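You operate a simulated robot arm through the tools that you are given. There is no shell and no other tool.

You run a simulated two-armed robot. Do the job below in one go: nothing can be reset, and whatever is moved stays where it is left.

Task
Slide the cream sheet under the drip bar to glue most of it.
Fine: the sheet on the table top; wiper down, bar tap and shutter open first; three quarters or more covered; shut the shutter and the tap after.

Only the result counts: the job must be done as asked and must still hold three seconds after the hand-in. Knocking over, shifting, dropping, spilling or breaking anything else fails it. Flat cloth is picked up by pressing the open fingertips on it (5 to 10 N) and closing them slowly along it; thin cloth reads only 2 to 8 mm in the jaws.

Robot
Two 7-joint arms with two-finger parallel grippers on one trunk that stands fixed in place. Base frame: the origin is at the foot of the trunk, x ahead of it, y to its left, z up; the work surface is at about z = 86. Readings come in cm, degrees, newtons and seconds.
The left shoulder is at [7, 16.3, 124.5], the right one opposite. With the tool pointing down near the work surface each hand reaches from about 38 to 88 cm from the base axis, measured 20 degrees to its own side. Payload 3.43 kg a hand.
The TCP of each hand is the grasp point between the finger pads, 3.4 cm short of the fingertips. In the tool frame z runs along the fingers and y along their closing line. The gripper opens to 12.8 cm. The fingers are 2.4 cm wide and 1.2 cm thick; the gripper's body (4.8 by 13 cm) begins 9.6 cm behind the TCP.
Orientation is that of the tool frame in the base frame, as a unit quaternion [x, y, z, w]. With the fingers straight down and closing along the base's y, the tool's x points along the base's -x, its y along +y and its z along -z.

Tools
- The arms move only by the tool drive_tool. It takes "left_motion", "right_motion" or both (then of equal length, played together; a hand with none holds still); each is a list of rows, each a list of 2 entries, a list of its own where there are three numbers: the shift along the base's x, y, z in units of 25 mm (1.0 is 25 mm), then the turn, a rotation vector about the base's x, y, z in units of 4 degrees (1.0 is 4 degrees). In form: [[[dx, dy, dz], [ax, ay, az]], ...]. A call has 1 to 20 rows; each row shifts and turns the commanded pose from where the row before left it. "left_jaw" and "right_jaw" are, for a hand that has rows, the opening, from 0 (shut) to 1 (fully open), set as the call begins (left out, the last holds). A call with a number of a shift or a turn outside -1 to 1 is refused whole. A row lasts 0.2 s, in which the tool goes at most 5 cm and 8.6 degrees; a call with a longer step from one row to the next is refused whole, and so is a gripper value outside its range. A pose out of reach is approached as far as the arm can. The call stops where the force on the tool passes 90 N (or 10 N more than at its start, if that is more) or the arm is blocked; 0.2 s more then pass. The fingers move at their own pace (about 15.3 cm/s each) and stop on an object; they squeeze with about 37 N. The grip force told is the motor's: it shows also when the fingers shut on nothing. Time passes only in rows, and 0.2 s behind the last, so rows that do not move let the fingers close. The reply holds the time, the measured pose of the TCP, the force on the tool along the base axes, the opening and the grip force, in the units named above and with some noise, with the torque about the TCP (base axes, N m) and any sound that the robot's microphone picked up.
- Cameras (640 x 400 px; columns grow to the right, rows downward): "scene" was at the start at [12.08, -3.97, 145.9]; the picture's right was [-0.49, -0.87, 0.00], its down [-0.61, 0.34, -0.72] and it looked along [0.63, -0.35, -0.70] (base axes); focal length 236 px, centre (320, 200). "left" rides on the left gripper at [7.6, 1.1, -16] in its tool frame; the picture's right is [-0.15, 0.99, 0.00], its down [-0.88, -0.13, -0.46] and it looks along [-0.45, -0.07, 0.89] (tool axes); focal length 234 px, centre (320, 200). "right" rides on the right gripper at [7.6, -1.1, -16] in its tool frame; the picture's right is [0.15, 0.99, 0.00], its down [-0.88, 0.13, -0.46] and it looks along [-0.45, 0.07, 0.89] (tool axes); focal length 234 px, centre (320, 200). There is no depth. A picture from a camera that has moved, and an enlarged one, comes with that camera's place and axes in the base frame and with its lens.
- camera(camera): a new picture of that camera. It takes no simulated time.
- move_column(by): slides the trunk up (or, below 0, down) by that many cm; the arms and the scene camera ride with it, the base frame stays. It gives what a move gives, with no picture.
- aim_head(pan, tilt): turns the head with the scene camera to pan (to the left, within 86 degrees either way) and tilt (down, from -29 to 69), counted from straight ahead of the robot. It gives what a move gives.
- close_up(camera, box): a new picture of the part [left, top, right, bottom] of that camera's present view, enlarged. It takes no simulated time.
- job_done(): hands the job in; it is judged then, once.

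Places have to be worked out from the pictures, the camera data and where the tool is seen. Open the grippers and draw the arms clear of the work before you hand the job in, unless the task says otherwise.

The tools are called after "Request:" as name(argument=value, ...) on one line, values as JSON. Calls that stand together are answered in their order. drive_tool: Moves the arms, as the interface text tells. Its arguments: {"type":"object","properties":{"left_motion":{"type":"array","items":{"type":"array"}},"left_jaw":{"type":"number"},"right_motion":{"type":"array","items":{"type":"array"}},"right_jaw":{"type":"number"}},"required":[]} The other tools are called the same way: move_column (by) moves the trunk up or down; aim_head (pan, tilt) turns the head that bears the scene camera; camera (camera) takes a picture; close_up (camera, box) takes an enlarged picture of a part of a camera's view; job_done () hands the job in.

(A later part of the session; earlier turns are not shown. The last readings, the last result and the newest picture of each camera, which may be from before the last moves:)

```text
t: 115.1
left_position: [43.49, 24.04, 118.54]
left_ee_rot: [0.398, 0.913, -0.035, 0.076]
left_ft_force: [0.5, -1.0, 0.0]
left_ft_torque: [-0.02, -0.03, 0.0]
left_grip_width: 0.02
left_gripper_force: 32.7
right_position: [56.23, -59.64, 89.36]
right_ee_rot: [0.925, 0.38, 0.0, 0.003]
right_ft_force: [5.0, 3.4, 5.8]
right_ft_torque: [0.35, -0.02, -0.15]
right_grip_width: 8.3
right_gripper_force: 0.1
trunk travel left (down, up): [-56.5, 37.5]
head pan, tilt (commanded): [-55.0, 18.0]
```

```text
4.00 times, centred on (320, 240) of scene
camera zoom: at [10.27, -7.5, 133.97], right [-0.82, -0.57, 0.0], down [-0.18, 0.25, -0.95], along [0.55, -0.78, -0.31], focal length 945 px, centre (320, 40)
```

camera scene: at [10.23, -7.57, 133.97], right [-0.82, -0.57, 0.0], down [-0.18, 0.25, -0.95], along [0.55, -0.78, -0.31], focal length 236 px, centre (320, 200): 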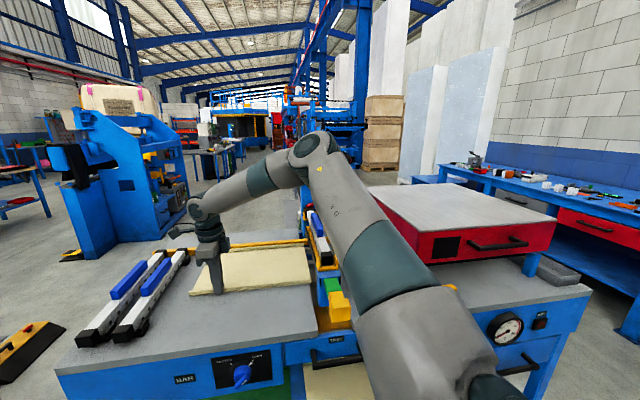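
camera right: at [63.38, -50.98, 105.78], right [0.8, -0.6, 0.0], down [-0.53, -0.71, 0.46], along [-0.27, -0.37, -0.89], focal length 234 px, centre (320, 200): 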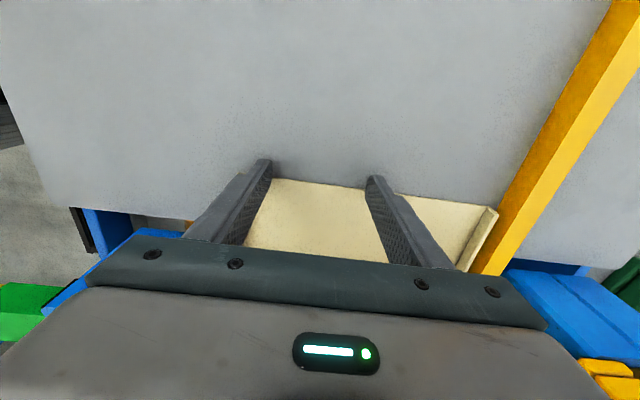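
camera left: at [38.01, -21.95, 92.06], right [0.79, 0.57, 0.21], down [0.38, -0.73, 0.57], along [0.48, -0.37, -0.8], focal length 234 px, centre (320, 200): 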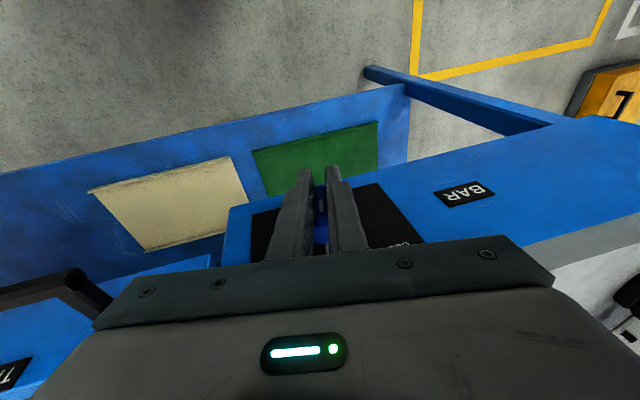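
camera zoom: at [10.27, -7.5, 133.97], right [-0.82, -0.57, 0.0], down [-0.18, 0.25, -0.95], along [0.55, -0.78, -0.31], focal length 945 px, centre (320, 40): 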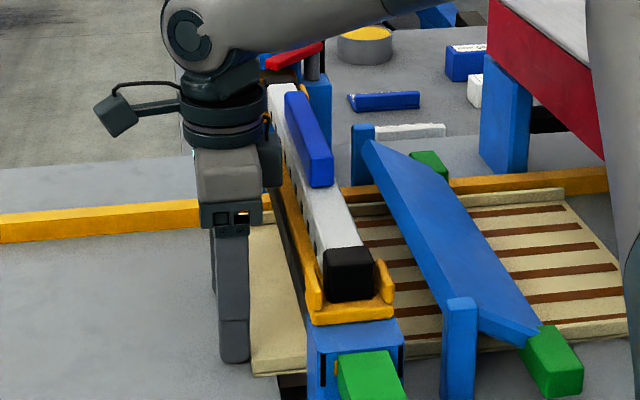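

Streams now land ~6.3 cm from the left edge (≈82% covered) and the hand is as close to the bar as I'd like. Withdrawing: back 1 cm, then straight up and over, turning back square for the shutter.

Request:
drive_tool(right_motion=[[[0.2, 0.196, 0], [0, 0, 0]], [[0.2, 0.196, 0], [0, 0, 0]], [[0, 0, 0.8], [0, 0, 0]], [[0, 0, 1], [0, 0, 0]], [[0, 0, 1], [0, 0, 0]], [[0, 0, 1], [0, 0, 0]], [[0, 0, 1], [0, 0, 0]], [[0, 0, 1], [0, 0, 0]], [[0, 0, 1], [0, 0, 0]], [[0, 0, 1], [0, 0, 0]], [[0, 0, 1], [0, 0, 0]], [[0, 0, 1], [0, 0, 0]]])

Request:
drive_tool(right_motion=[[[-0.4, 0.45, 0], [0, 0, 1]], [[-0.4, 0.45, 0], [0, 0, 1]], [[-0.4, 0.45, 0], [0, 0, 1]], [[-0.4, 0.45, 0], [0, 0, 1]], [[-0.4, 0.45, 0], [0, 0, 1]], [[-0.4, 0.45, 0], [0, 0, 1]], [[-0.4, 0.45, 0], [0, 0, 1]], [[-0.4, 0.45, 0], [0, 0, 1]], [[-0.4, 0.45, 0], [0, 0, 1]], [[-0.4, 0.45, 0], [0, 0, 1]], [[-0.5, 0.1, 0], [0, 0, 1]], [[-0.5, 0.1, 0], [0, 0, 1]], [[-0.5, 0.1, 0], [0, 0, 1]], [[-0.5, 0.1, 0], [0, 0, 1]], [[-0.5, 0, 0], [0, 0, 1]], [[-0.5, 0, 0], [0, 0, 1]], [[-0.5, 0, 0], [0, 0, 1]], [[-0.5, 0, 0], [0, 0, 1]], [[-0.5, 0, 0], [0, 0, 1]], [[-0.5, 0, 0], [0, 0, 1]]])

Request:
camera(camera="scene")

```text
t: 117.7
left_position: [43.57, 23.96, 118.67]
left_ee_rot: [0.398, 0.914, -0.035, 0.076]
left_ft_force: [0.0, 0.0, -0.4]
left_ft_torque: [0.02, 0.0, -0.01]
left_grip_width: 0.01
left_gripper_force: 32.9
right_position: [57.38, -58.78, 114.04]
right_ee_rot: [0.925, 0.379, 0.0, 0.002]
right_ft_force: [-0.2, -0.7, -0.1]
right_ft_torque: [0.01, 0.01, 0.04]
right_grip_width: 8.33
right_gripper_force: 0.1
trunk travel left (down, up): [-56.5, 37.5]
head pan, tilt (commanded): [-55.0, 18.0]
```

```text
t: 121.9
left_position: [43.48, 23.91, 118.67]
left_ee_rot: [0.399, 0.913, -0.033, 0.077]
left_ft_force: [-0.6, 0.7, 0.4]
left_ft_torque: [-0.02, -0.04, 0.01]
left_grip_width: 0.0
left_gripper_force: 33.1
right_position: [34.53, -46.6, 113.81]
right_ee_rot: [0.465, 0.885, 0.0, 0.002]
right_ft_force: [0.5, -0.4, 0.2]
right_ft_torque: [-0.02, -0.02, 0.0]
right_grip_width: 8.33
right_gripper_force: 0.2
trunk travel left (down, up): [-56.5, 37.5]
head pan, tilt (commanded): [-55.0, 18.0]
```

```text
taken
camera scene: at [10.18, -7.61, 133.97], right [-0.82, -0.57, 0.0], down [-0.18, 0.25, -0.95], along [0.55, -0.78, -0.31], focal length 236 px, centre (320, 200)
```

scene: 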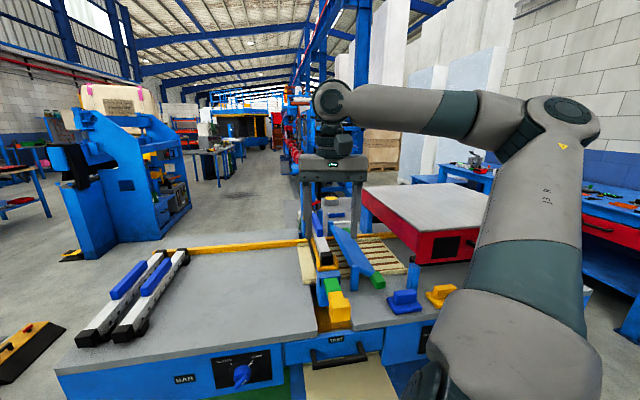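

Sheet is in place, everything else undisturbed. Now aligning the right hand over the pulled-out shutter handle (30.5,-44.5).

Request:
drive_tool(right_motion=[[[-0.4, 0.21, 0], [0, 0, 0.62]], [[-0.4, 0.21, 0], [0, 0, 0.62]], [[-0.4, 0.21, 0], [0, 0, 0.62]], [[-0.4, 0.21, 0], [0, 0, 0.62]], [[0, 0, -0.7], [0, 0, 0]], [[0, 0, -0.7], [0, 0, 0]], [[0, 0, -0.6], [0, 0, 0]], [[0, 0, 0], [0, 0, 0]]])

Request:
close_up(camera="right", box=[220, 110, 420, 270])

Request:
close_up(camera="scene", box=[280, 180, 420, 330])

```text
t: 123.7
left_position: [43.51, 24.04, 118.74]
left_ee_rot: [0.398, 0.913, -0.035, 0.077]
left_ft_force: [0.5, 0.5, 0.1]
left_ft_torque: [0.0, 0.0, 0.0]
left_grip_width: 0.0
left_gripper_force: 33.2
right_position: [30.55, -44.51, 108.82]
right_ee_rot: [0.386, 0.922, 0.0, 0.001]
right_ft_force: [-0.6, 0.0, 0.3]
right_ft_torque: [-0.02, 0.0, -0.02]
right_grip_width: 8.34
right_gripper_force: 0.0
trunk travel left (down, up): [-56.5, 37.5]
head pan, tilt (commanded): [-55.0, 18.0]
```

```text
2.50 times, centred on (320, 190) of right
camera zoom: at [24.39, -39.76, 124.74], right [0.6, 0.8, 0.0], down [0.71, -0.54, 0.46], along [0.37, -0.27, -0.89], focal length 585 px, centre (320, 225)
```

zoom: 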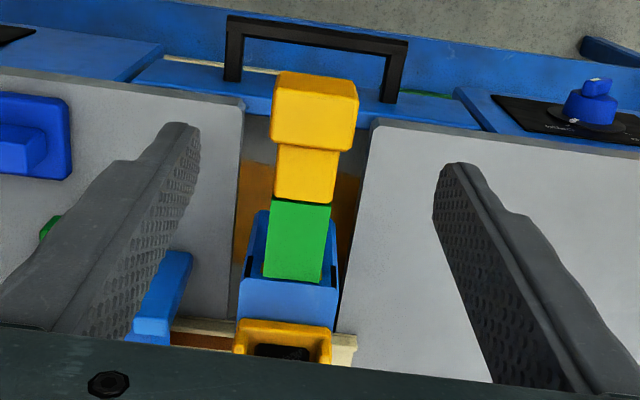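

```text
2.67 times, centred on (350, 255) of scene
camera zoom: at [10.25, -7.6, 133.96], right [-0.82, -0.57, 0.0], down [-0.18, 0.25, -0.95], along [0.55, -0.78, -0.31], focal length 630 px, centre (240, 53)
```

zoom: 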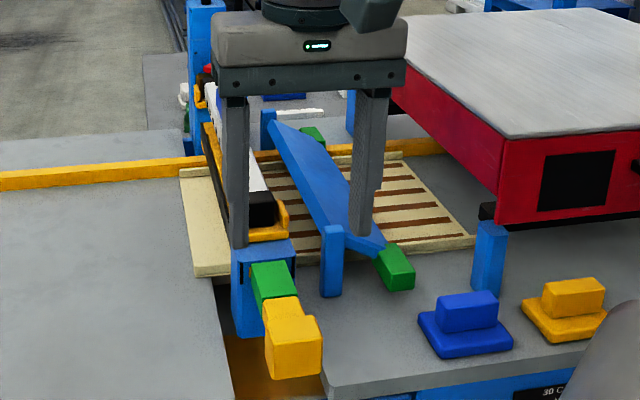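

Aligned over the yellow block. Descending and gripping it.

Request:
drive_tool(right_motion=[[[0, 0, -0.66], [0, 0, 0]], [[0, 0, -0.66], [0, 0, 0]], [[0, 0, -0.66], [0, 0, 0]], [[0, 0, -0.66], [0, 0, 0]], [[0, 0, -0.66], [0, 0, 0]], [[0, 0, -0.66], [0, 0, 0]], [[0, 0, -0.66], [0, 0, 0]], [[0, 0, -0.6], [0, 0, 0]], [[0, 0, 0], [0, 0, 0]]])

Request:
drive_tool(right_motion=[[[0, 0, 0], [0, 0, 0]], [[0, 0, 0], [0, 0, 0]], [[0, 0, 0], [0, 0, 0]]], right_jaw=0)

Request:
close_up(camera="right", box=[220, 110, 420, 270])

```text
t: 125.7
left_position: [43.61, 24.1, 118.65]
left_ee_rot: [0.399, 0.913, -0.035, 0.076]
left_ft_force: [-0.4, 0.5, 0.0]
left_ft_torque: [0.0, 0.01, -0.01]
left_grip_width: 0.0
left_gripper_force: 32.7
right_position: [30.66, -44.51, 95.79]
right_ee_rot: [0.386, 0.922, 0.0, 0.001]
right_ft_force: [0.4, 1.2, 0.1]
right_ft_torque: [0.01, 0.04, -0.04]
right_grip_width: 8.32
right_gripper_force: 0.0
trunk travel left (down, up): [-56.5, 37.5]
head pan, tilt (commanded): [-55.0, 18.0]
```

```text
t: 126.5
left_position: [43.53, 23.88, 118.73]
left_ee_rot: [0.398, 0.914, -0.033, 0.076]
left_ft_force: [-0.3, 0.0, -0.2]
left_ft_torque: [0.03, -0.01, 0.0]
left_grip_width: 0.03
left_gripper_force: 33.3
right_position: [30.61, -44.64, 95.66]
right_ee_rot: [0.386, 0.923, 0.0, 0.0]
right_ft_force: [-5.1, -6.7, 0.9]
right_ft_torque: [-0.83, 1.0, 0.5]
right_grip_width: 4.4
right_gripper_force: 45.2
trunk travel left (down, up): [-56.5, 37.5]
head pan, tilt (commanded): [-55.0, 18.0]
```

```text
2.50 times, centred on (320, 190) of right
camera zoom: at [24.39, -39.92, 111.74], right [0.6, 0.8, 0.0], down [0.71, -0.54, 0.46], along [0.37, -0.27, -0.89], focal length 585 px, centre (320, 225)
```

zoom: 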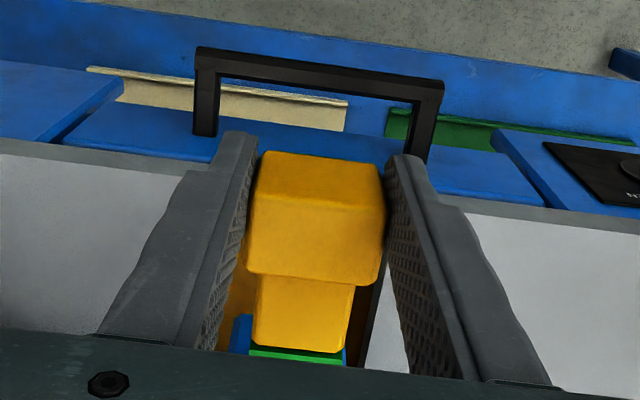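

Gripped. Pushing the handle back in (+B), mostly the full travel first.

Request:
drive_tool(right_motion=[[[0.14, -0.143, 0], [0, 0, 0]], [[0.14, -0.143, 0], [0, 0, 0]], [[0.14, -0.143, 0], [0, 0, 0]], [[0.14, -0.143, 0], [0, 0, 0]], [[0.14, -0.143, 0], [0, 0, 0]], [[0.14, -0.143, 0], [0, 0, 0]], [[0.14, -0.143, 0], [0, 0, 0]], [[0.14, -0.143, 0], [0, 0, 0]], [[0.14, -0.143, 0], [0, 0, 0]]])

Request:
close_up(camera="right", box=[220, 110, 420, 270])

```text
t: 128.5
left_position: [43.56, 23.92, 118.7]
left_ee_rot: [0.398, 0.914, -0.034, 0.076]
left_ft_force: [-0.5, 0.0, -0.6]
left_ft_torque: [-0.01, 0.03, 0.01]
left_grip_width: 0.01
left_gripper_force: 33.2
right_position: [33.82, -47.89, 95.74]
right_ee_rot: [0.387, 0.922, 0.0, 0.001]
right_ft_force: [-3.9, -6.0, -6.4]
right_ft_torque: [0.29, 1.82, 0.39]
right_grip_width: 4.38
right_gripper_force: 45.4
trunk travel left (down, up): [-56.5, 37.5]
head pan, tilt (commanded): [-55.0, 18.0]
```

```text
2.50 times, centred on (320, 190) of right
camera zoom: at [27.68, -43.24, 111.75], right [0.6, 0.8, 0.0], down [0.71, -0.54, 0.46], along [0.37, -0.27, -0.89], focal length 585 px, centre (320, 225)
```

zoom: 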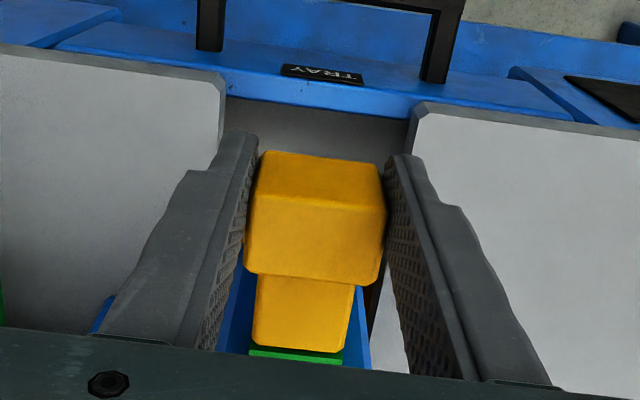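

About 0.8 cm left to the original closed position. Pushing on gently until it stops.

Request:
drive_tool(right_motion=[[[0.08, -0.082, 0], [0, 0, 0]], [[0.08, -0.082, 0], [0, 0, 0]], [[0.08, -0.082, 0], [0, 0, 0]], [[0.06, -0.061, 0], [0, 0, 0]]])

Request:
close_up(camera="right", box=[220, 110, 420, 270])

```text
t: 129.5
left_position: [43.28, 24.15, 118.64]
left_ee_rot: [0.398, 0.913, -0.034, 0.078]
left_ft_force: [0.5, 0.6, 0.4]
left_ft_torque: [0.06, 0.01, 0.01]
left_grip_width: 0.02
left_gripper_force: 32.9
right_position: [34.07, -48.24, 95.86]
right_ee_rot: [0.385, 0.923, 0.001, -0.001]
right_ft_force: [-29.6, 23.4, -10.5]
right_ft_torque: [-0.31, 1.17, 0.49]
right_grip_width: 4.36
right_gripper_force: 45.1
trunk travel left (down, up): [-56.5, 37.5]
head pan, tilt (commanded): [-55.0, 18.0]
```

```text
2.50 times, centred on (320, 190) of right
camera zoom: at [28.01, -43.57, 111.79], right [0.6, 0.8, 0.0], down [0.71, -0.54, 0.45], along [0.36, -0.27, -0.89], focal length 585 px, centre (320, 225)
```

zoom: 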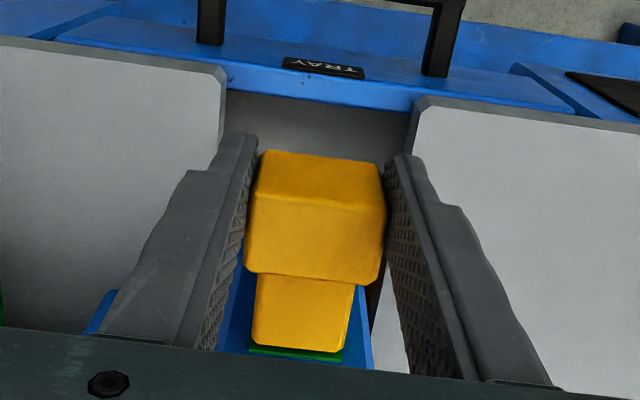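

Hard stop at ~37 N with only the thin green edge showing, as at the start — shutter shut. Releasing and lifting off.

Request:
drive_tool(right_motion=[[[0, 0, 0], [0, 0, 0]], [[0, 0, 0], [0, 0, 0]]])

Request:
drive_tool(right_motion=[[[0, 0, 0], [0, 0, 0]], [[0, 0, 0], [0, 0, 0]], [[0, 0, 0.4], [0, 0, 0]], [[0, 0, 0.7], [0, 0, 0]], [[0, 0, 0.8], [0, 0, 0]], [[0, 0, 0.8], [0, 0, 0]], [[0, 0, 0.8], [0, 0, 0]], [[0, 0, 0.8], [0, 0, 0]], [[0, 0, 0.8], [0, 0, 0]], [[0, 0, 0.8], [0, 0, 0]]], right_jaw=0.65)

Request:
close_up(camera="scene", box=[280, 190, 420, 330])

Request:
close_up(camera="scene", box=[315, 250, 365, 325])

```text
t: 130.1
left_position: [43.2, 23.99, 118.72]
left_ee_rot: [0.398, 0.914, -0.033, 0.077]
left_ft_force: [0.3, -0.2, 0.6]
left_ft_torque: [-0.06, -0.01, 0.03]
left_grip_width: 0.02
left_gripper_force: 33.0
right_position: [34.17, -48.33, 95.94]
right_ee_rot: [0.386, 0.923, 0.002, 0.0]
right_ft_force: [-31.1, 20.6, -13.7]
right_ft_torque: [0.01, 1.1, 0.35]
right_grip_width: 4.37
right_gripper_force: 45.1
trunk travel left (down, up): [-56.5, 37.5]
head pan, tilt (commanded): [-55.0, 18.0]
```

```text
t: 132.3
left_position: [43.51, 23.96, 118.65]
left_ee_rot: [0.398, 0.914, -0.034, 0.076]
left_ft_force: [0.1, -0.7, -0.2]
left_ft_torque: [0.01, 0.0, -0.02]
left_grip_width: 0.0
left_gripper_force: 33.5
right_position: [34.62, -48.54, 110.57]
right_ee_rot: [0.386, 0.922, 0.0, 0.001]
right_ft_force: [0.4, -0.2, 0.4]
right_ft_torque: [-0.02, 0.0, -0.01]
right_grip_width: 8.33
right_gripper_force: 0.1
trunk travel left (down, up): [-56.5, 37.5]
head pan, tilt (commanded): [-55.0, 18.0]
```

```text
2.86 times, centred on (350, 260) of scene
camera zoom: at [10.23, -7.55, 133.96], right [-0.82, -0.57, 0.0], down [-0.18, 0.25, -0.95], along [0.55, -0.78, -0.31], focal length 675 px, centre (234, 29)
```

zoom: 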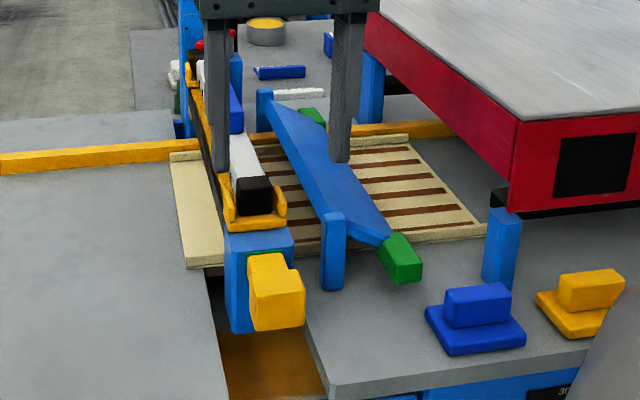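

```text
5.33 times, centred on (340, 288) of scene
camera zoom: at [10.23, -7.55, 133.96], right [-0.82, -0.57, 0.0], down [-0.18, 0.25, -0.95], along [0.55, -0.78, -0.31], focal length 1260 px, centre (213, -267)
```

zoom: 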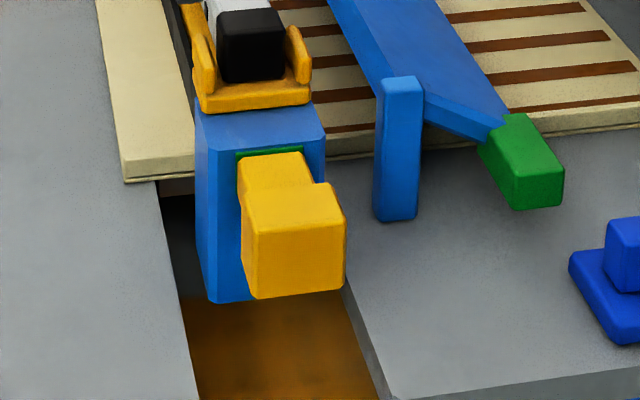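

Shutter is back in like at the start. Now the tap: moving the right hand away to the right and bringing the left hand (still closed, upright) toward the knob.

Request:
drive_tool(right_motion=[[[-0.63, -0.775, 0.47], [0, 0, 0]], [[-0.63, -0.775, 0.47], [0, 0, 0]], [[-0.63, -0.775, 0.47], [0, 0, 0]], [[-0.63, -0.775, 0.47], [0, 0, 0]], [[-0.63, -0.775, 0.47], [0, 0, 0]], [[-0.63, -0.775, 0.47], [0, 0, 0]], [[-0.63, -0.775, 0.47], [0, 0, 0]], [[-0.63, -0.775, 0.47], [0, 0, 0]], [[0, 0, 0], [0, 0, 0]], [[0, 0, 0], [0, 0, 0]], [[0, 0, 0], [0, 0, 0]], [[0, 0, 0], [0, 0, 0]], [[0, 0, 0], [0, 0, 0]], [[0, 0, 0], [0, 0, 0]], [[0, 0, 0], [0, 0, 0]], [[0, 0, 0], [0, 0, 0]], [[0, 0, 0], [0, 0, 0]], [[0, 0, 0], [0, 0, 0]], [[0, 0, 0], [0, 0, 0]], [[0, 0, 0], [0, 0, 0]]], left_motion=[[[0, 0, 0], [0, 0, 0]], [[0.01, -0.9, -0.37], [0, 0, 0]], [[0.01, -0.9, -0.37], [0, 0, 0]], [[0.01, -0.9, -0.37], [0, 0, 0]], [[0.01, -0.9, -0.37], [0, 0, 0]], [[0.01, -0.9, -0.37], [0, 0, 0]], [[0.01, -0.9, -0.37], [0, 0, 0]], [[0.01, -0.9, -0.37], [0, 0, 0]], [[0.01, -0.9, -0.37], [0, 0, 0]], [[0.01, -0.9, -0.37], [0, 0, 0]], [[0.01, -0.9, -0.37], [0, 0, 0]], [[0.01, -0.9, -0.37], [0, 0, 0]], [[0.01, -0.9, -0.37], [0, 0, 0]], [[0.01, -0.9, -0.37], [0, 0, 0]], [[0.01, -0.9, -0.37], [0, 0, 0]], [[0.01, -0.9, -0.37], [0, 0, 0]], [[0.01, -0.9, -0.37], [0, 0, 0]], [[0.01, -0.9, -0.37], [0, 0, 0]], [[0.01, -0.9, -0.37], [0, 0, 0]], [[0.01, -0.9, -0.37], [0, 0, 0]]])

Request:
camera(camera="scene")

Request:
close_up(camera="scene", box=[180, 320, 310, 400])

```text
t: 136.5
left_position: [44.04, -18.97, 100.94]
left_ee_rot: [0.397, 0.914, -0.033, 0.076]
left_ft_force: [0.9, -0.5, 0.2]
left_ft_torque: [0.0, -0.03, 0.0]
left_grip_width: 0.0
left_gripper_force: 32.8
right_position: [22.2, -64.22, 119.98]
right_ee_rot: [0.385, 0.923, 0.001, 0.001]
right_ft_force: [1.1, 0.0, -0.7]
right_ft_torque: [0.03, 0.03, -0.02]
right_grip_width: 8.35
right_gripper_force: 0.1
trunk travel left (down, up): [-56.5, 37.5]
head pan, tilt (commanded): [-55.0, 18.0]
```

```text
taken
camera scene: at [10.26, -7.72, 133.95], right [-0.82, -0.57, 0.0], down [-0.18, 0.25, -0.95], along [0.55, -0.78, -0.31], focal length 236 px, centre (320, 200)
```

scene: 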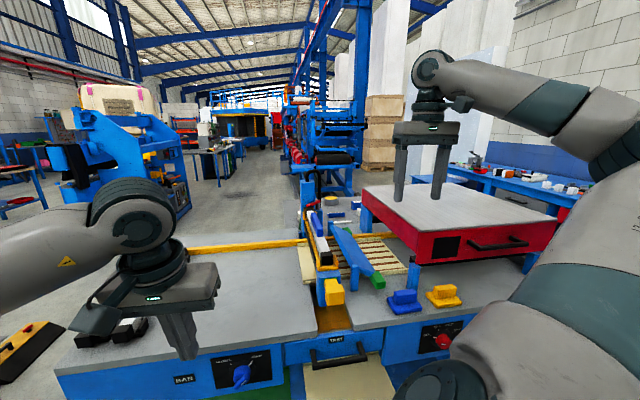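

```text
4.92 times, centred on (245, 360) of scene
camera zoom: at [10.26, -7.72, 133.95], right [-0.82, -0.57, 0.0], down [-0.18, 0.25, -0.95], along [0.55, -0.78, -0.31], focal length 1163 px, centre (689, -588)
```

zoom: 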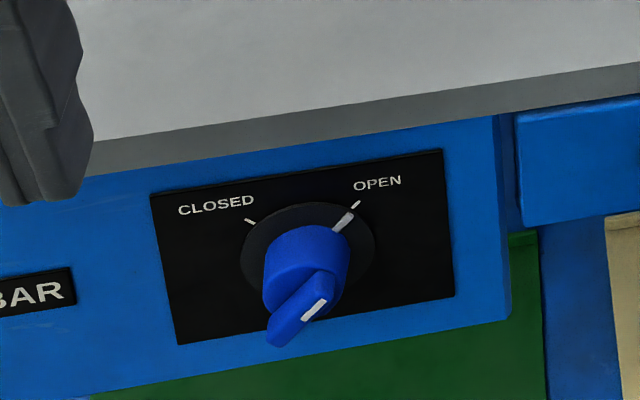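

Knob is still at OPEN. Moving the left fingertips to the right side of the knob, above its level.

Request:
drive_tool(left_motion=[[[-0.038, -0.465, -0.4], [0, 0, 0]], [[-0.038, -0.465, -0.5], [0, 0, 0]], [[-0.038, -0.465, -0.5], [0, 0, 0]], [[-0.038, -0.465, -0.5], [0, 0, 0]], [[-0.038, -0.465, -0.5], [0, 0, 0]], [[-0.038, -0.465, -0.5], [0, 0, 0]], [[-0.038, -0.465, -0.5], [0, 0, 0]], [[-0.038, -0.465, -0.5], [0, 0, 0]], [[-0.038, -0.465, -0.5], [0, 0, 0]], [[-0.038, -0.465, -0.5], [0, 0, 0]], [[0, 0, 0], [0, 0, 0]]])

Request:
close_up(camera="scene", box=[180, 320, 310, 400])

Request:
close_up(camera="left", box=[200, 90, 440, 260])

```text
t: 138.9
left_position: [43.06, -30.5, 88.89]
left_ee_rot: [0.398, 0.914, -0.034, 0.076]
left_ft_force: [-0.2, 0.0, -0.4]
left_ft_torque: [-0.02, 0.03, -0.04]
left_grip_width: 0.03
left_gripper_force: 33.0
right_position: [22.23, -64.0, 120.09]
right_ee_rot: [0.386, 0.923, 0.0, 0.002]
right_ft_force: [-1.0, 0.0, 0.4]
right_ft_torque: [0.03, -0.01, 0.05]
right_grip_width: 8.32
right_gripper_force: 0.0
trunk travel left (down, up): [-56.5, 37.5]
head pan, tilt (commanded): [-55.0, 18.0]
```

```text
4.92 times, centred on (245, 360) of scene
camera zoom: at [10.25, -7.59, 133.96], right [-0.82, -0.57, 0.0], down [-0.18, 0.25, -0.95], along [0.55, -0.78, -0.31], focal length 1163 px, centre (689, -588)
```

zoom: 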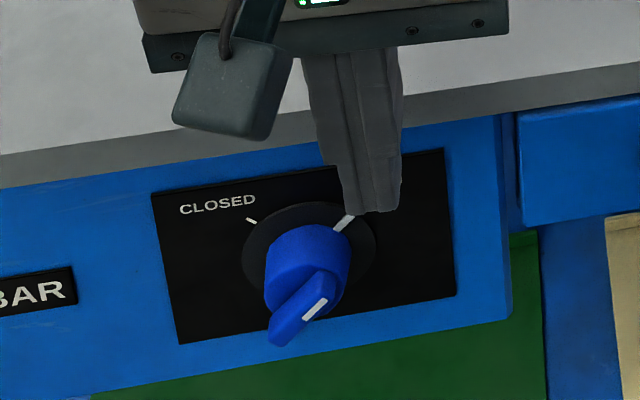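

```text
2.35 times, centred on (320, 175) of left
camera zoom: at [36.88, -22.25, 103.36], right [0.82, 0.57, 0.02], down [0.44, -0.67, 0.6], along [0.35, -0.48, -0.8], focal length 551 px, centre (320, 259)
```

zoom: 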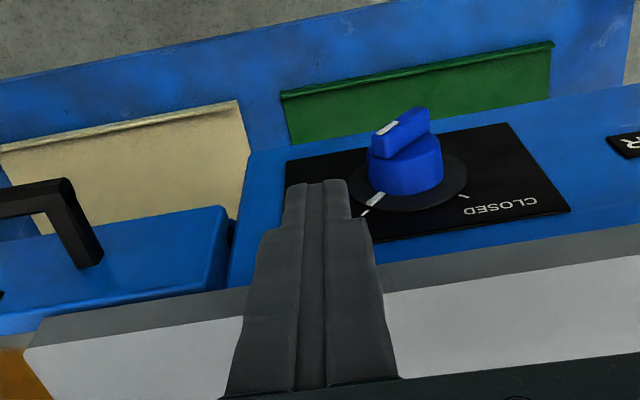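

Reachable. Descending to the ridge level on its right side.

Request:
drive_tool(left_motion=[[[0, 0, -0.5], [0, 0, 0]], [[0, 0, -0.5], [0, 0, 0]], [[0, 0, -0.5], [0, 0, 0]], [[0, 0, -0.5], [0, 0, 0]], [[0, 0, -0.4], [0, 0, 0]], [[0, 0, -0.22], [0, 0, 0]], [[0, 0, 0], [0, 0, 0]]])

Request:
close_up(camera="scene", box=[200, 330, 300, 400])

Request:
close_up(camera="left", box=[200, 90, 440, 260])

```text
t: 140.5
left_position: [42.92, -30.39, 82.25]
left_ee_rot: [0.398, 0.914, -0.033, 0.076]
left_ft_force: [-0.3, 0.7, 0.1]
left_ft_torque: [-0.02, -0.01, 0.01]
left_grip_width: 0.0
left_gripper_force: 33.1
right_position: [22.2, -64.09, 120.01]
right_ee_rot: [0.386, 0.922, 0.0, 0.002]
right_ft_force: [0.3, -0.6, -0.1]
right_ft_torque: [-0.04, 0.01, 0.0]
right_grip_width: 8.31
right_gripper_force: 0.0
trunk travel left (down, up): [-56.5, 37.5]
head pan, tilt (commanded): [-55.0, 18.0]
```

```text
5.71 times, centred on (250, 365) of scene
camera zoom: at [10.25, -7.63, 133.96], right [-0.82, -0.57, 0.0], down [-0.18, 0.25, -0.95], along [0.55, -0.78, -0.31], focal length 1350 px, centre (720, -743)
```

zoom: 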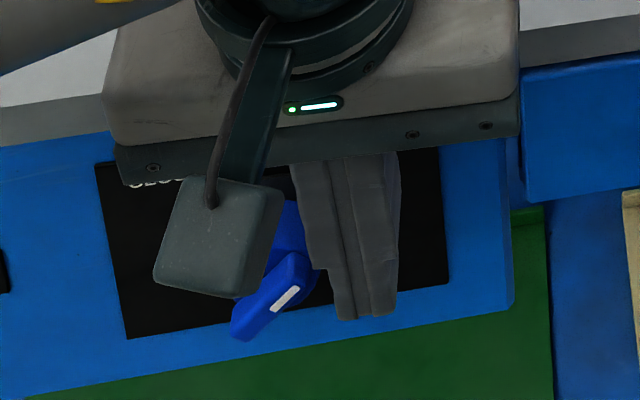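

```text
2.35 times, centred on (320, 175) of left
camera zoom: at [36.8, -22.19, 96.72], right [0.82, 0.57, 0.02], down [0.45, -0.67, 0.6], along [0.35, -0.48, -0.8], focal length 551 px, centre (320, 259)
```

zoom: 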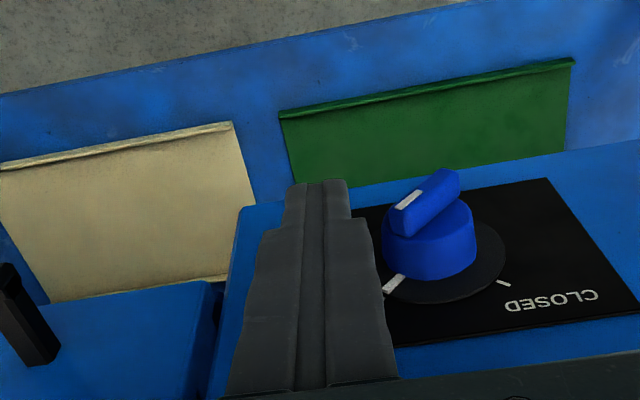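

Positions look right: fingertip just right of the ridge. Pushing left (-F) in small steps.

Request:
drive_tool(left_motion=[[[0.1, 0.098, 0], [0, 0, 0]], [[0.1, 0.098, 0], [0, 0, 0]], [[0.1, 0.098, 0], [0, 0, 0]], [[0.1, 0.098, 0], [0, 0, 0]], [[0.1, 0.098, 0], [0, 0, 0]], [[0.1, 0.098, 0], [0, 0, 0]]])

Request:
close_up(camera="left", box=[200, 90, 440, 260])

```text
t: 141.9
left_position: [44.53, -28.87, 82.45]
left_ee_rot: [0.397, 0.914, -0.034, 0.076]
left_ft_force: [-0.3, -0.1, 1.3]
left_ft_torque: [0.03, 0.02, -0.01]
left_grip_width: 0.0
left_gripper_force: 33.1
right_position: [22.12, -64.16, 120.01]
right_ee_rot: [0.386, 0.922, 0.0, 0.002]
right_ft_force: [-0.8, -1.1, 0.5]
right_ft_torque: [-0.01, 0.01, 0.0]
right_grip_width: 8.3
right_gripper_force: 0.1
trunk travel left (down, up): [-56.5, 37.5]
head pan, tilt (commanded): [-55.0, 18.0]
```

```text
2.35 times, centred on (320, 175) of left
camera zoom: at [38.3, -20.78, 96.76], right [0.82, 0.57, 0.02], down [0.44, -0.67, 0.6], along [0.35, -0.48, -0.8], focal length 551 px, centre (320, 259)
```

zoom: 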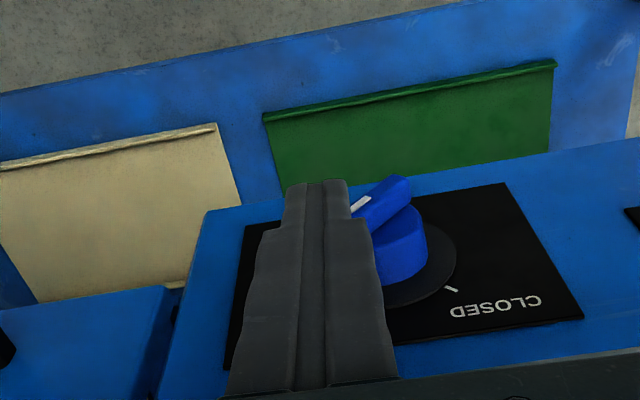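

Let me check engagement depth closely before continuing.

Request:
close_up(camera="left", box=[290, 150, 400, 230])

Request:
close_up(camera="scene", box=[215, 345, 285, 395])

```text
5.00 times, centred on (345, 190) of left
camera zoom: at [38.3, -20.78, 96.76], right [0.82, 0.57, 0.02], down [0.44, -0.67, 0.6], along [0.35, -0.48, -0.8], focal length 1171 px, centre (195, 250)
```

zoom: 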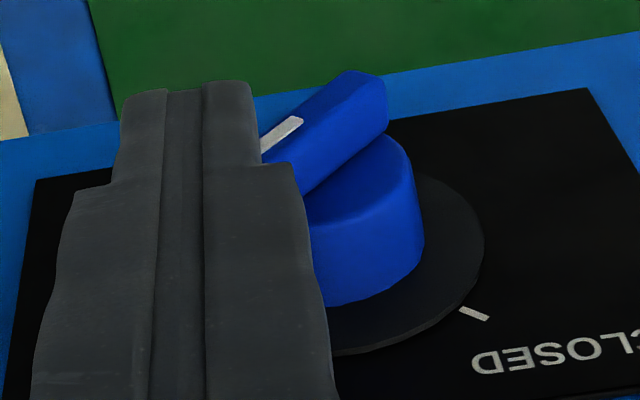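

```text
8.00 times, centred on (250, 370) of scene
camera zoom: at [10.25, -7.62, 133.96], right [-0.82, -0.57, 0.0], down [-0.18, 0.25, -0.95], along [0.55, -0.78, -0.31], focal length 1890 px, centre (880, -1160)
```

zoom: 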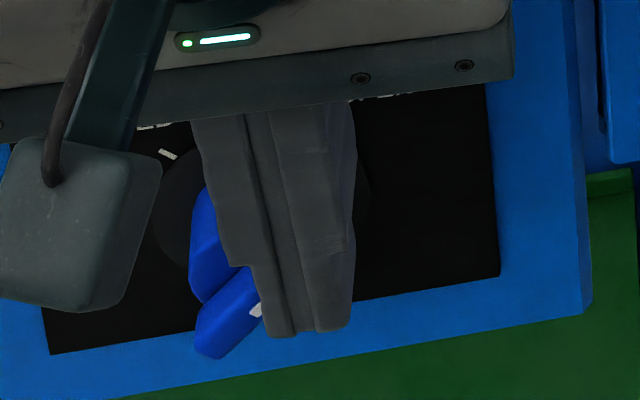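

The knob hasn't turned; the tip is probably skimming over/in front of the ridge's end. I'll back off, go 0.6 cm lower and 0.2 cm deeper, then push again.

Request:
drive_tool(left_motion=[[[-0.22, -0.215, 0], [0, 0, 0]], [[-0.22, -0.215, 0], [0, 0, 0]], [[-0.22, -0.215, 0], [0, 0, 0]], [[-0.05, -0.05, 0], [0, 0, 0]], [[0.06, -0.06, -0.14], [0, 0, 0]], [[0, 0, -0.14], [0, 0, 0]], [[0, 0, 0], [0, 0, 0]]])

Request:
close_up(camera="scene", box=[215, 345, 285, 395])

Request:
close_up(camera="left", box=[290, 150, 400, 230])

```text
t: 143.5
left_position: [42.92, -30.75, 81.58]
left_ee_rot: [0.398, 0.914, -0.033, 0.078]
left_ft_force: [0.2, -0.6, 0.1]
left_ft_torque: [-0.02, -0.02, -0.02]
left_grip_width: 0.0
left_gripper_force: 32.7
right_position: [22.1, -64.02, 120.0]
right_ee_rot: [0.385, 0.923, 0.001, 0.001]
right_ft_force: [-0.1, 0.0, 0.3]
right_ft_torque: [-0.03, -0.01, -0.01]
right_grip_width: 8.33
right_gripper_force: 0.1
trunk travel left (down, up): [-56.5, 37.5]
head pan, tilt (commanded): [-55.0, 18.0]
```

```text
8.00 times, centred on (250, 370) of scene
camera zoom: at [10.25, -7.63, 133.96], right [-0.82, -0.57, 0.0], down [-0.18, 0.25, -0.95], along [0.55, -0.78, -0.31], focal length 1890 px, centre (880, -1160)
```

zoom: 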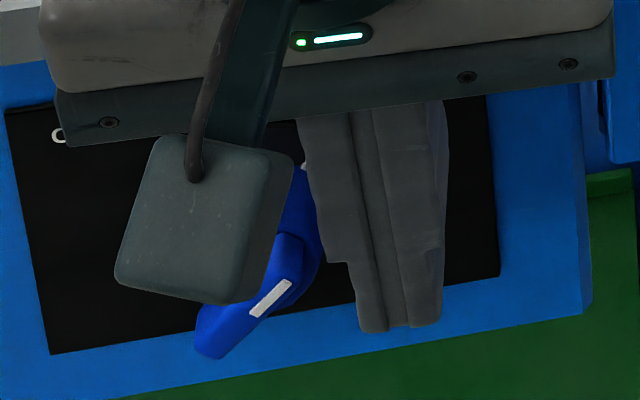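

```text
5.00 times, centred on (345, 190) of left
camera zoom: at [36.73, -22.63, 96.05], right [0.82, 0.57, 0.02], down [0.44, -0.67, 0.6], along [0.35, -0.48, -0.8], focal length 1171 px, centre (195, 250)
```

zoom: 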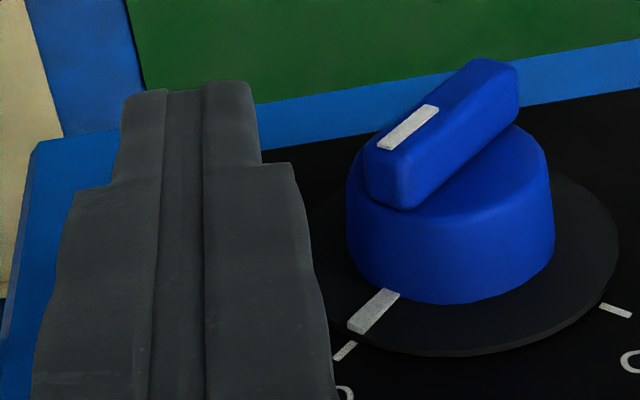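

Good geometry now (≈0.75 cm overlap, tip ~1 cm above the axis). Pushing left again.

Request:
drive_tool(left_motion=[[[0.1, 0.098, 0], [0, 0, 0]], [[0.1, 0.098, 0], [0, 0, 0]], [[0.1, 0.098, 0], [0, 0, 0]], [[0.1, 0.098, 0], [0, 0, 0]], [[0.1, 0.098, 0], [0, 0, 0]], [[0.1, 0.098, 0], [0, 0, 0]], [[0.1, 0.098, 0], [0, 0, 0]], [[0.1, 0.098, 0], [0, 0, 0]]])

Request:
close_up(camera="left", box=[290, 150, 400, 230])

Request:
close_up(camera="scene", box=[215, 345, 285, 395])

```text
t: 145.3
left_position: [45.16, -28.32, 81.51]
left_ee_rot: [0.395, 0.915, -0.031, 0.076]
left_ft_force: [-1.9, -0.4, 1.1]
left_ft_torque: [0.12, -0.1, 0.04]
left_grip_width: 0.01
left_gripper_force: 33.0
right_position: [22.12, -64.0, 120.06]
right_ee_rot: [0.385, 0.923, 0.001, 0.001]
right_ft_force: [0.8, 0.0, -1.2]
right_ft_torque: [-0.04, 0.01, -0.01]
right_grip_width: 8.3
right_gripper_force: 0.1
trunk travel left (down, up): [-56.5, 37.5]
head pan, tilt (commanded): [-55.0, 18.0]
```

```text
5.00 times, centred on (345, 190) of left
camera zoom: at [38.91, -20.36, 96.01], right [0.82, 0.57, 0.03], down [0.45, -0.67, 0.59], along [0.36, -0.47, -0.8], focal length 1171 px, centre (195, 250)
```

zoom: 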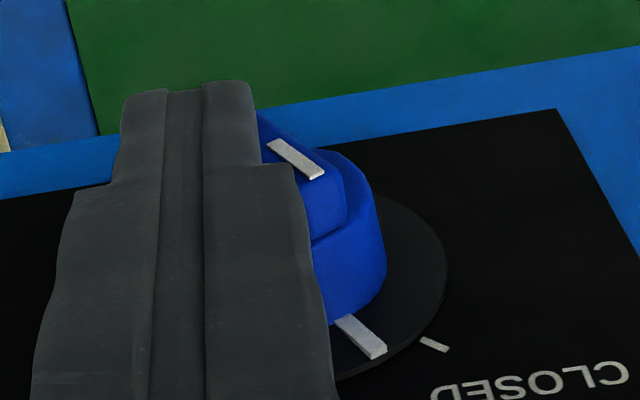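

```text
8.00 times, centred on (250, 370) of scene
camera zoom: at [10.23, -7.58, 133.94], right [-0.82, -0.57, 0.0], down [-0.18, 0.25, -0.95], along [0.55, -0.78, -0.31], focal length 1890 px, centre (880, -1160)
```

zoom: 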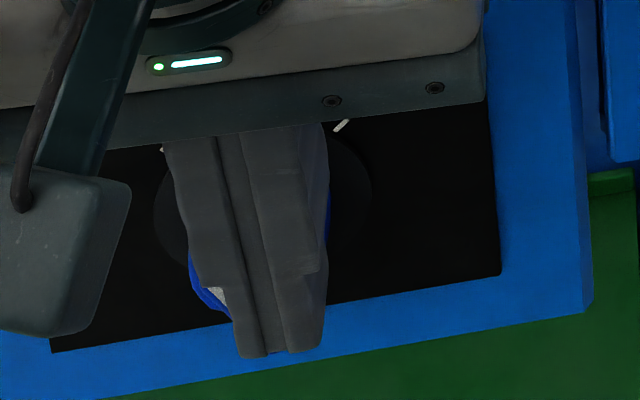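

The knob is turning toward CLOSED. Continuing the push.

Request:
drive_tool(left_motion=[[[0.08, 0.078, 0], [0, 0, 0]], [[0.08, 0.078, 0], [0, 0, 0]], [[0.08, 0.078, 0], [0, 0, 0]]])

Request:
close_up(camera="left", box=[290, 150, 400, 230])

```text
t: 146.1
left_position: [45.39, -28.2, 81.54]
left_ee_rot: [0.398, 0.914, -0.033, 0.075]
left_ft_force: [-3.6, -2.1, 0.4]
left_ft_torque: [-0.06, 0.18, -0.05]
left_grip_width: 0.01
left_gripper_force: 32.9
right_position: [22.05, -64.12, 119.98]
right_ee_rot: [0.386, 0.922, 0.002, 0.002]
right_ft_force: [-0.4, -0.2, 0.1]
right_ft_torque: [-0.04, -0.04, 0.01]
right_grip_width: 8.31
right_gripper_force: 0.1
trunk travel left (down, up): [-56.5, 37.5]
head pan, tilt (commanded): [-55.0, 18.0]
```

```text
5.00 times, centred on (345, 190) of left
camera zoom: at [39.24, -20.05, 96.07], right [0.82, 0.57, 0.02], down [0.44, -0.67, 0.59], along [0.35, -0.48, -0.8], focal length 1171 px, centre (195, 250)
```

zoom: 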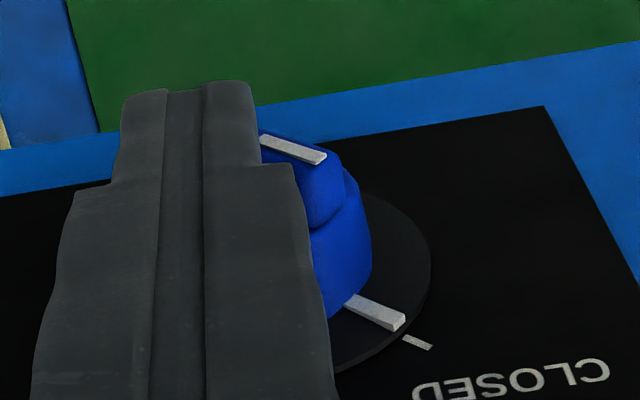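

Nearly aligned with the CLOSED tick. A little more until it stops.

Request:
drive_tool(left_motion=[[[0.06, 0.059, 0], [0, 0, 0]], [[0.06, 0.059, 0], [0, 0, 0]], [[0.06, 0.059, 0], [0, 0, 0]]])

Request:
close_up(camera="left", box=[290, 150, 400, 230])

```text
t: 146.9
left_position: [45.46, -28.13, 81.62]
left_ee_rot: [0.4, 0.913, -0.036, 0.075]
left_ft_force: [-20.7, -18.6, 0.9]
left_ft_torque: [-0.57, 0.71, -0.3]
left_grip_width: 0.0
left_gripper_force: 33.5
right_position: [21.76, -64.36, 119.97]
right_ee_rot: [0.387, 0.922, 0.002, 0.002]
right_ft_force: [0.9, -0.4, 0.0]
right_ft_torque: [0.02, 0.02, 0.0]
right_grip_width: 8.29
right_gripper_force: 0.2
trunk travel left (down, up): [-56.5, 37.5]
head pan, tilt (commanded): [-55.0, 18.0]
```

```text
5.00 times, centred on (345, 190) of left
camera zoom: at [39.35, -19.94, 96.08], right [0.83, 0.56, 0.02], down [0.44, -0.67, 0.6], along [0.35, -0.48, -0.8], focal length 1171 px, centre (195, 250)
```

zoom: 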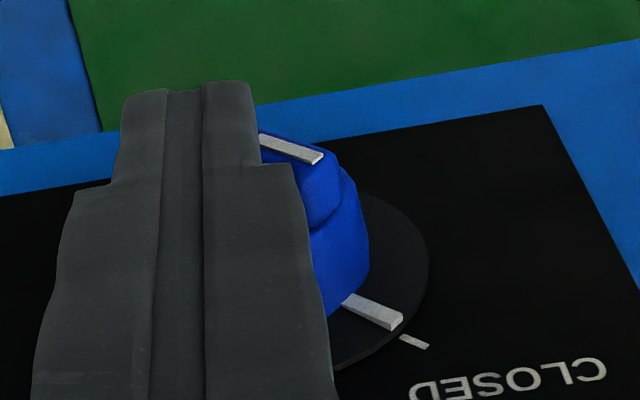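

Stop reached (~28 N): the knob is at CLOSED. Withdrawing the left hand sideways, then up and back.

Request:
drive_tool(left_motion=[[[-0.25, -0.245, 0], [0, 0, 0]], [[-0.15, -0.147, 0.2], [0, 0, 0]], [[0, 0, 0.8], [0, 0, 0]], [[0, 0, 0.9], [0, 0, 0]], [[0, 0.2, 0.9], [0, 0, 0]], [[0, 0.6, 0.9], [0, 0, 0]], [[0, 0.9, 0.8], [0, 0, 0]], [[0, 0.9, 0.8], [0, 0, 0]], [[0, 0.9, 0.6], [0, 0, 0]], [[0, 0.9, 0.5], [0, 0, 0]], [[0, 0.9, 0.5], [0, 0, 0]], [[0, 0.9, 0.5], [0, 0, 0]], [[0, 0.9, 0.5], [0, 0, 0]], [[0, 0.9, 0], [0, 0, 0]], [[0, 0.9, 0], [0, 0, 0]], [[0, 0.9, 0], [0, 0, 0]], [[0, 0.9, 0], [0, 0, 0]], [[0, 0.9, 0], [0, 0, 0]]])

Request:
camera(camera="scene")

Request:
close_up(camera="scene", box=[200, 330, 300, 400])

Request:
close_up(camera="scene", box=[280, 180, 420, 310])

```text
t: 150.7
left_position: [44.94, 0.1, 101.21]
left_ee_rot: [0.398, 0.913, -0.034, 0.077]
left_ft_force: [-0.3, 0.1, 0.0]
left_ft_torque: [-0.01, -0.02, 0.02]
left_grip_width: 0.0
left_gripper_force: 32.9
right_position: [21.95, -63.9, 120.06]
right_ee_rot: [0.386, 0.923, 0.001, 0.002]
right_ft_force: [0.2, 0.3, -0.8]
right_ft_torque: [-0.04, 0.01, -0.04]
right_grip_width: 8.29
right_gripper_force: 0.1
trunk travel left (down, up): [-56.5, 37.5]
head pan, tilt (commanded): [-55.0, 18.0]
```

```text
taken
camera scene: at [10.25, -7.5, 133.97], right [-0.82, -0.57, 0.0], down [-0.18, 0.25, -0.95], along [0.55, -0.78, -0.31], focal length 236 px, centre (320, 200)
```

scene: 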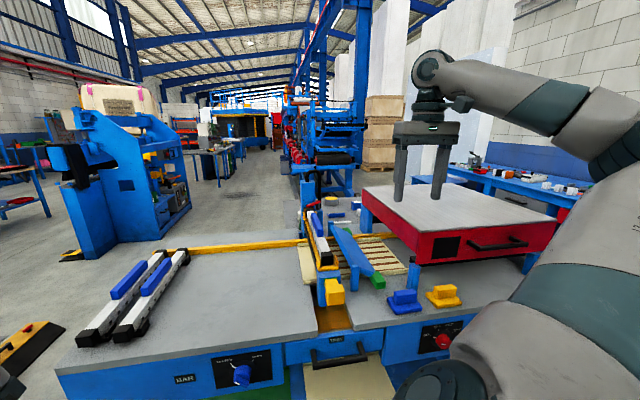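

```text
5.71 times, centred on (250, 365) of scene
camera zoom: at [10.25, -7.5, 133.97], right [-0.82, -0.57, 0.0], down [-0.18, 0.25, -0.95], along [0.55, -0.78, -0.31], focal length 1350 px, centre (720, -743)
```

zoom: 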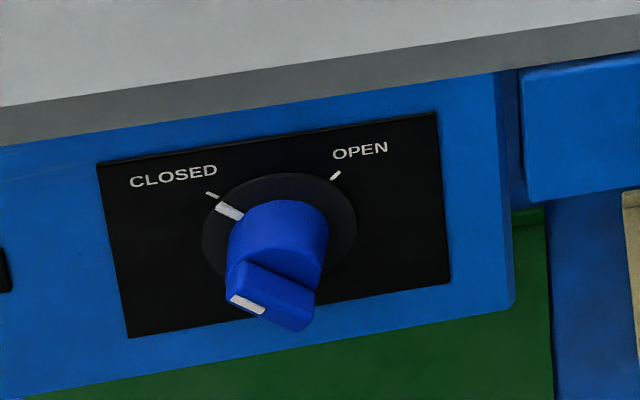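

```text
3.08 times, centred on (350, 245) of scene
camera zoom: at [10.25, -7.5, 133.97], right [-0.82, -0.57, 0.0], down [-0.18, 0.25, -0.95], along [0.55, -0.78, -0.31], focal length 727 px, centre (228, 62)
```

zoom: 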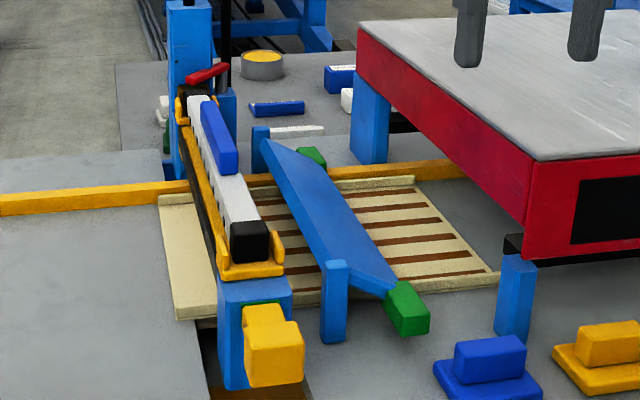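

Tap reads CLOSED, shutter is in, wiper down, sheet striped and everything else in place. Opening both grippers and drawing both arms up and clear of the bench.

Request:
drive_tool(left_motion=[[[0, 0.6, 0.7], [0, 0, 0]], [[0, 0.6, 0.7], [0, 0, 0]], [[0, 0.6, 0.7], [0, 0, 0]], [[0, 0.6, 0.7], [0, 0, 0]], [[0, 0.6, 0.7], [0, 0, 0]], [[0, 0.6, 0.7], [0, 0, 0]], [[0, 0.6, 0.7], [0, 0, 0]], [[0, 0.6, 0.7], [0, 0, 0]], [[0, 0, 0], [0, 0, 0]], [[0, 0, 0], [0, 0, 0]]], right_motion=[[[0, 0.2, 0.6], [0, 0, 0]], [[0, 0.3, 0.6], [0, 0, 0]], [[0, 0.4, 0.6], [0, 0, 0]], [[0, 0.5, 0.5], [0, 0, 0]], [[0, 0.5, 0.3], [0, 0, 0]], [[0, 0.5, 0], [0, 0, 0]], [[0, 0.5, 0], [0, 0, 0]], [[0, 0.5, 0], [0, 0, 0]], [[0, 0, 0], [0, 0, 0]], [[0, 0, 0], [0, 0, 0]]], left_jaw=1, right_jaw=1)

Request:
camera(camera="scene")

Request:
close_up(camera="right", box=[220, 60, 420, 260])

```text
t: 152.9
left_position: [44.75, 12.44, 115.62]
left_ee_rot: [0.398, 0.913, -0.034, 0.077]
left_ft_force: [-1.3, 0.2, -0.2]
left_ft_torque: [-0.03, 0.02, -0.01]
left_grip_width: 12.78
left_gripper_force: 0.1
right_position: [21.98, -55.66, 126.58]
right_ee_rot: [0.386, 0.923, 0.0, 0.001]
right_ft_force: [0.1, -0.1, -0.3]
right_ft_torque: [0.01, 0.01, -0.02]
right_grip_width: 12.81
right_gripper_force: 0.0
trunk travel left (down, up): [-56.5, 37.5]
head pan, tilt (commanded): [-55.0, 18.0]
```

```text
taken
camera scene: at [10.23, -7.58, 133.97], right [-0.82, -0.57, 0.0], down [-0.18, 0.25, -0.95], along [0.55, -0.78, -0.31], focal length 236 px, centre (320, 200)
```

scene: 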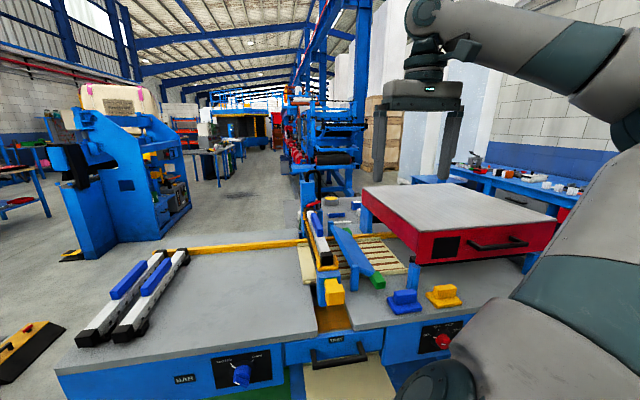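

```text
2.00 times, centred on (320, 160) of right
camera zoom: at [15.79, -50.84, 142.48], right [0.6, 0.8, 0.0], down [0.71, -0.54, 0.46], along [0.37, -0.27, -0.89], focal length 468 px, centre (320, 280)
```

zoom: 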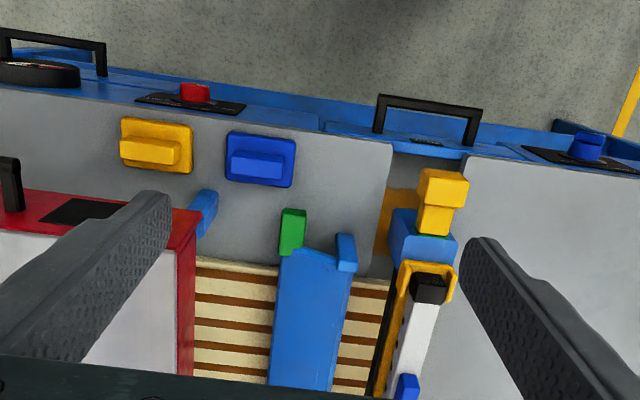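

Final check of the sheet's trailing part, beside the bar, before handing in.

Request:
close_up(camera="scene", box=[295, 225, 355, 285])

Request:
close_up(camera="scene", box=[330, 220, 410, 300])

```text
6.67 times, centred on (325, 255) of scene
camera zoom: at [10.23, -7.58, 133.97], right [-0.82, -0.57, 0.0], down [-0.18, 0.25, -0.95], along [0.55, -0.78, -0.31], focal length 1575 px, centre (287, -167)
```

zoom: 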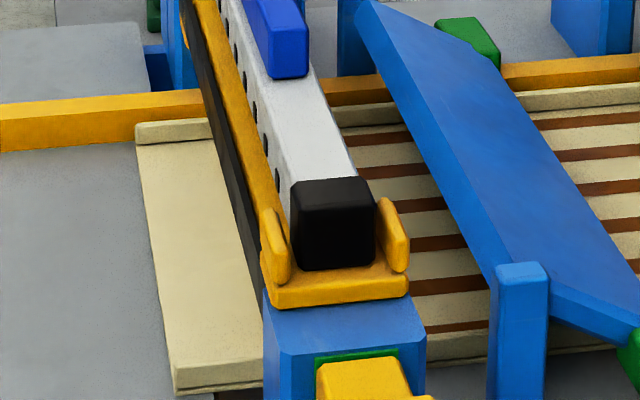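

```text
5.00 times, centred on (370, 260) of scene
camera zoom: at [10.23, -7.58, 133.97], right [-0.82, -0.57, 0.0], down [-0.18, 0.25, -0.95], along [0.55, -0.78, -0.31], focal length 1181 px, centre (70, -100)
```

zoom: 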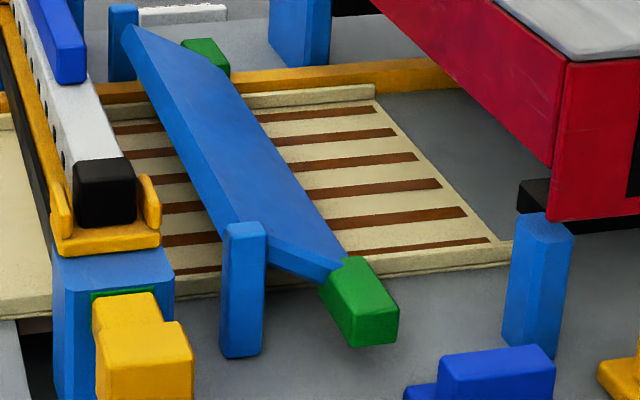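

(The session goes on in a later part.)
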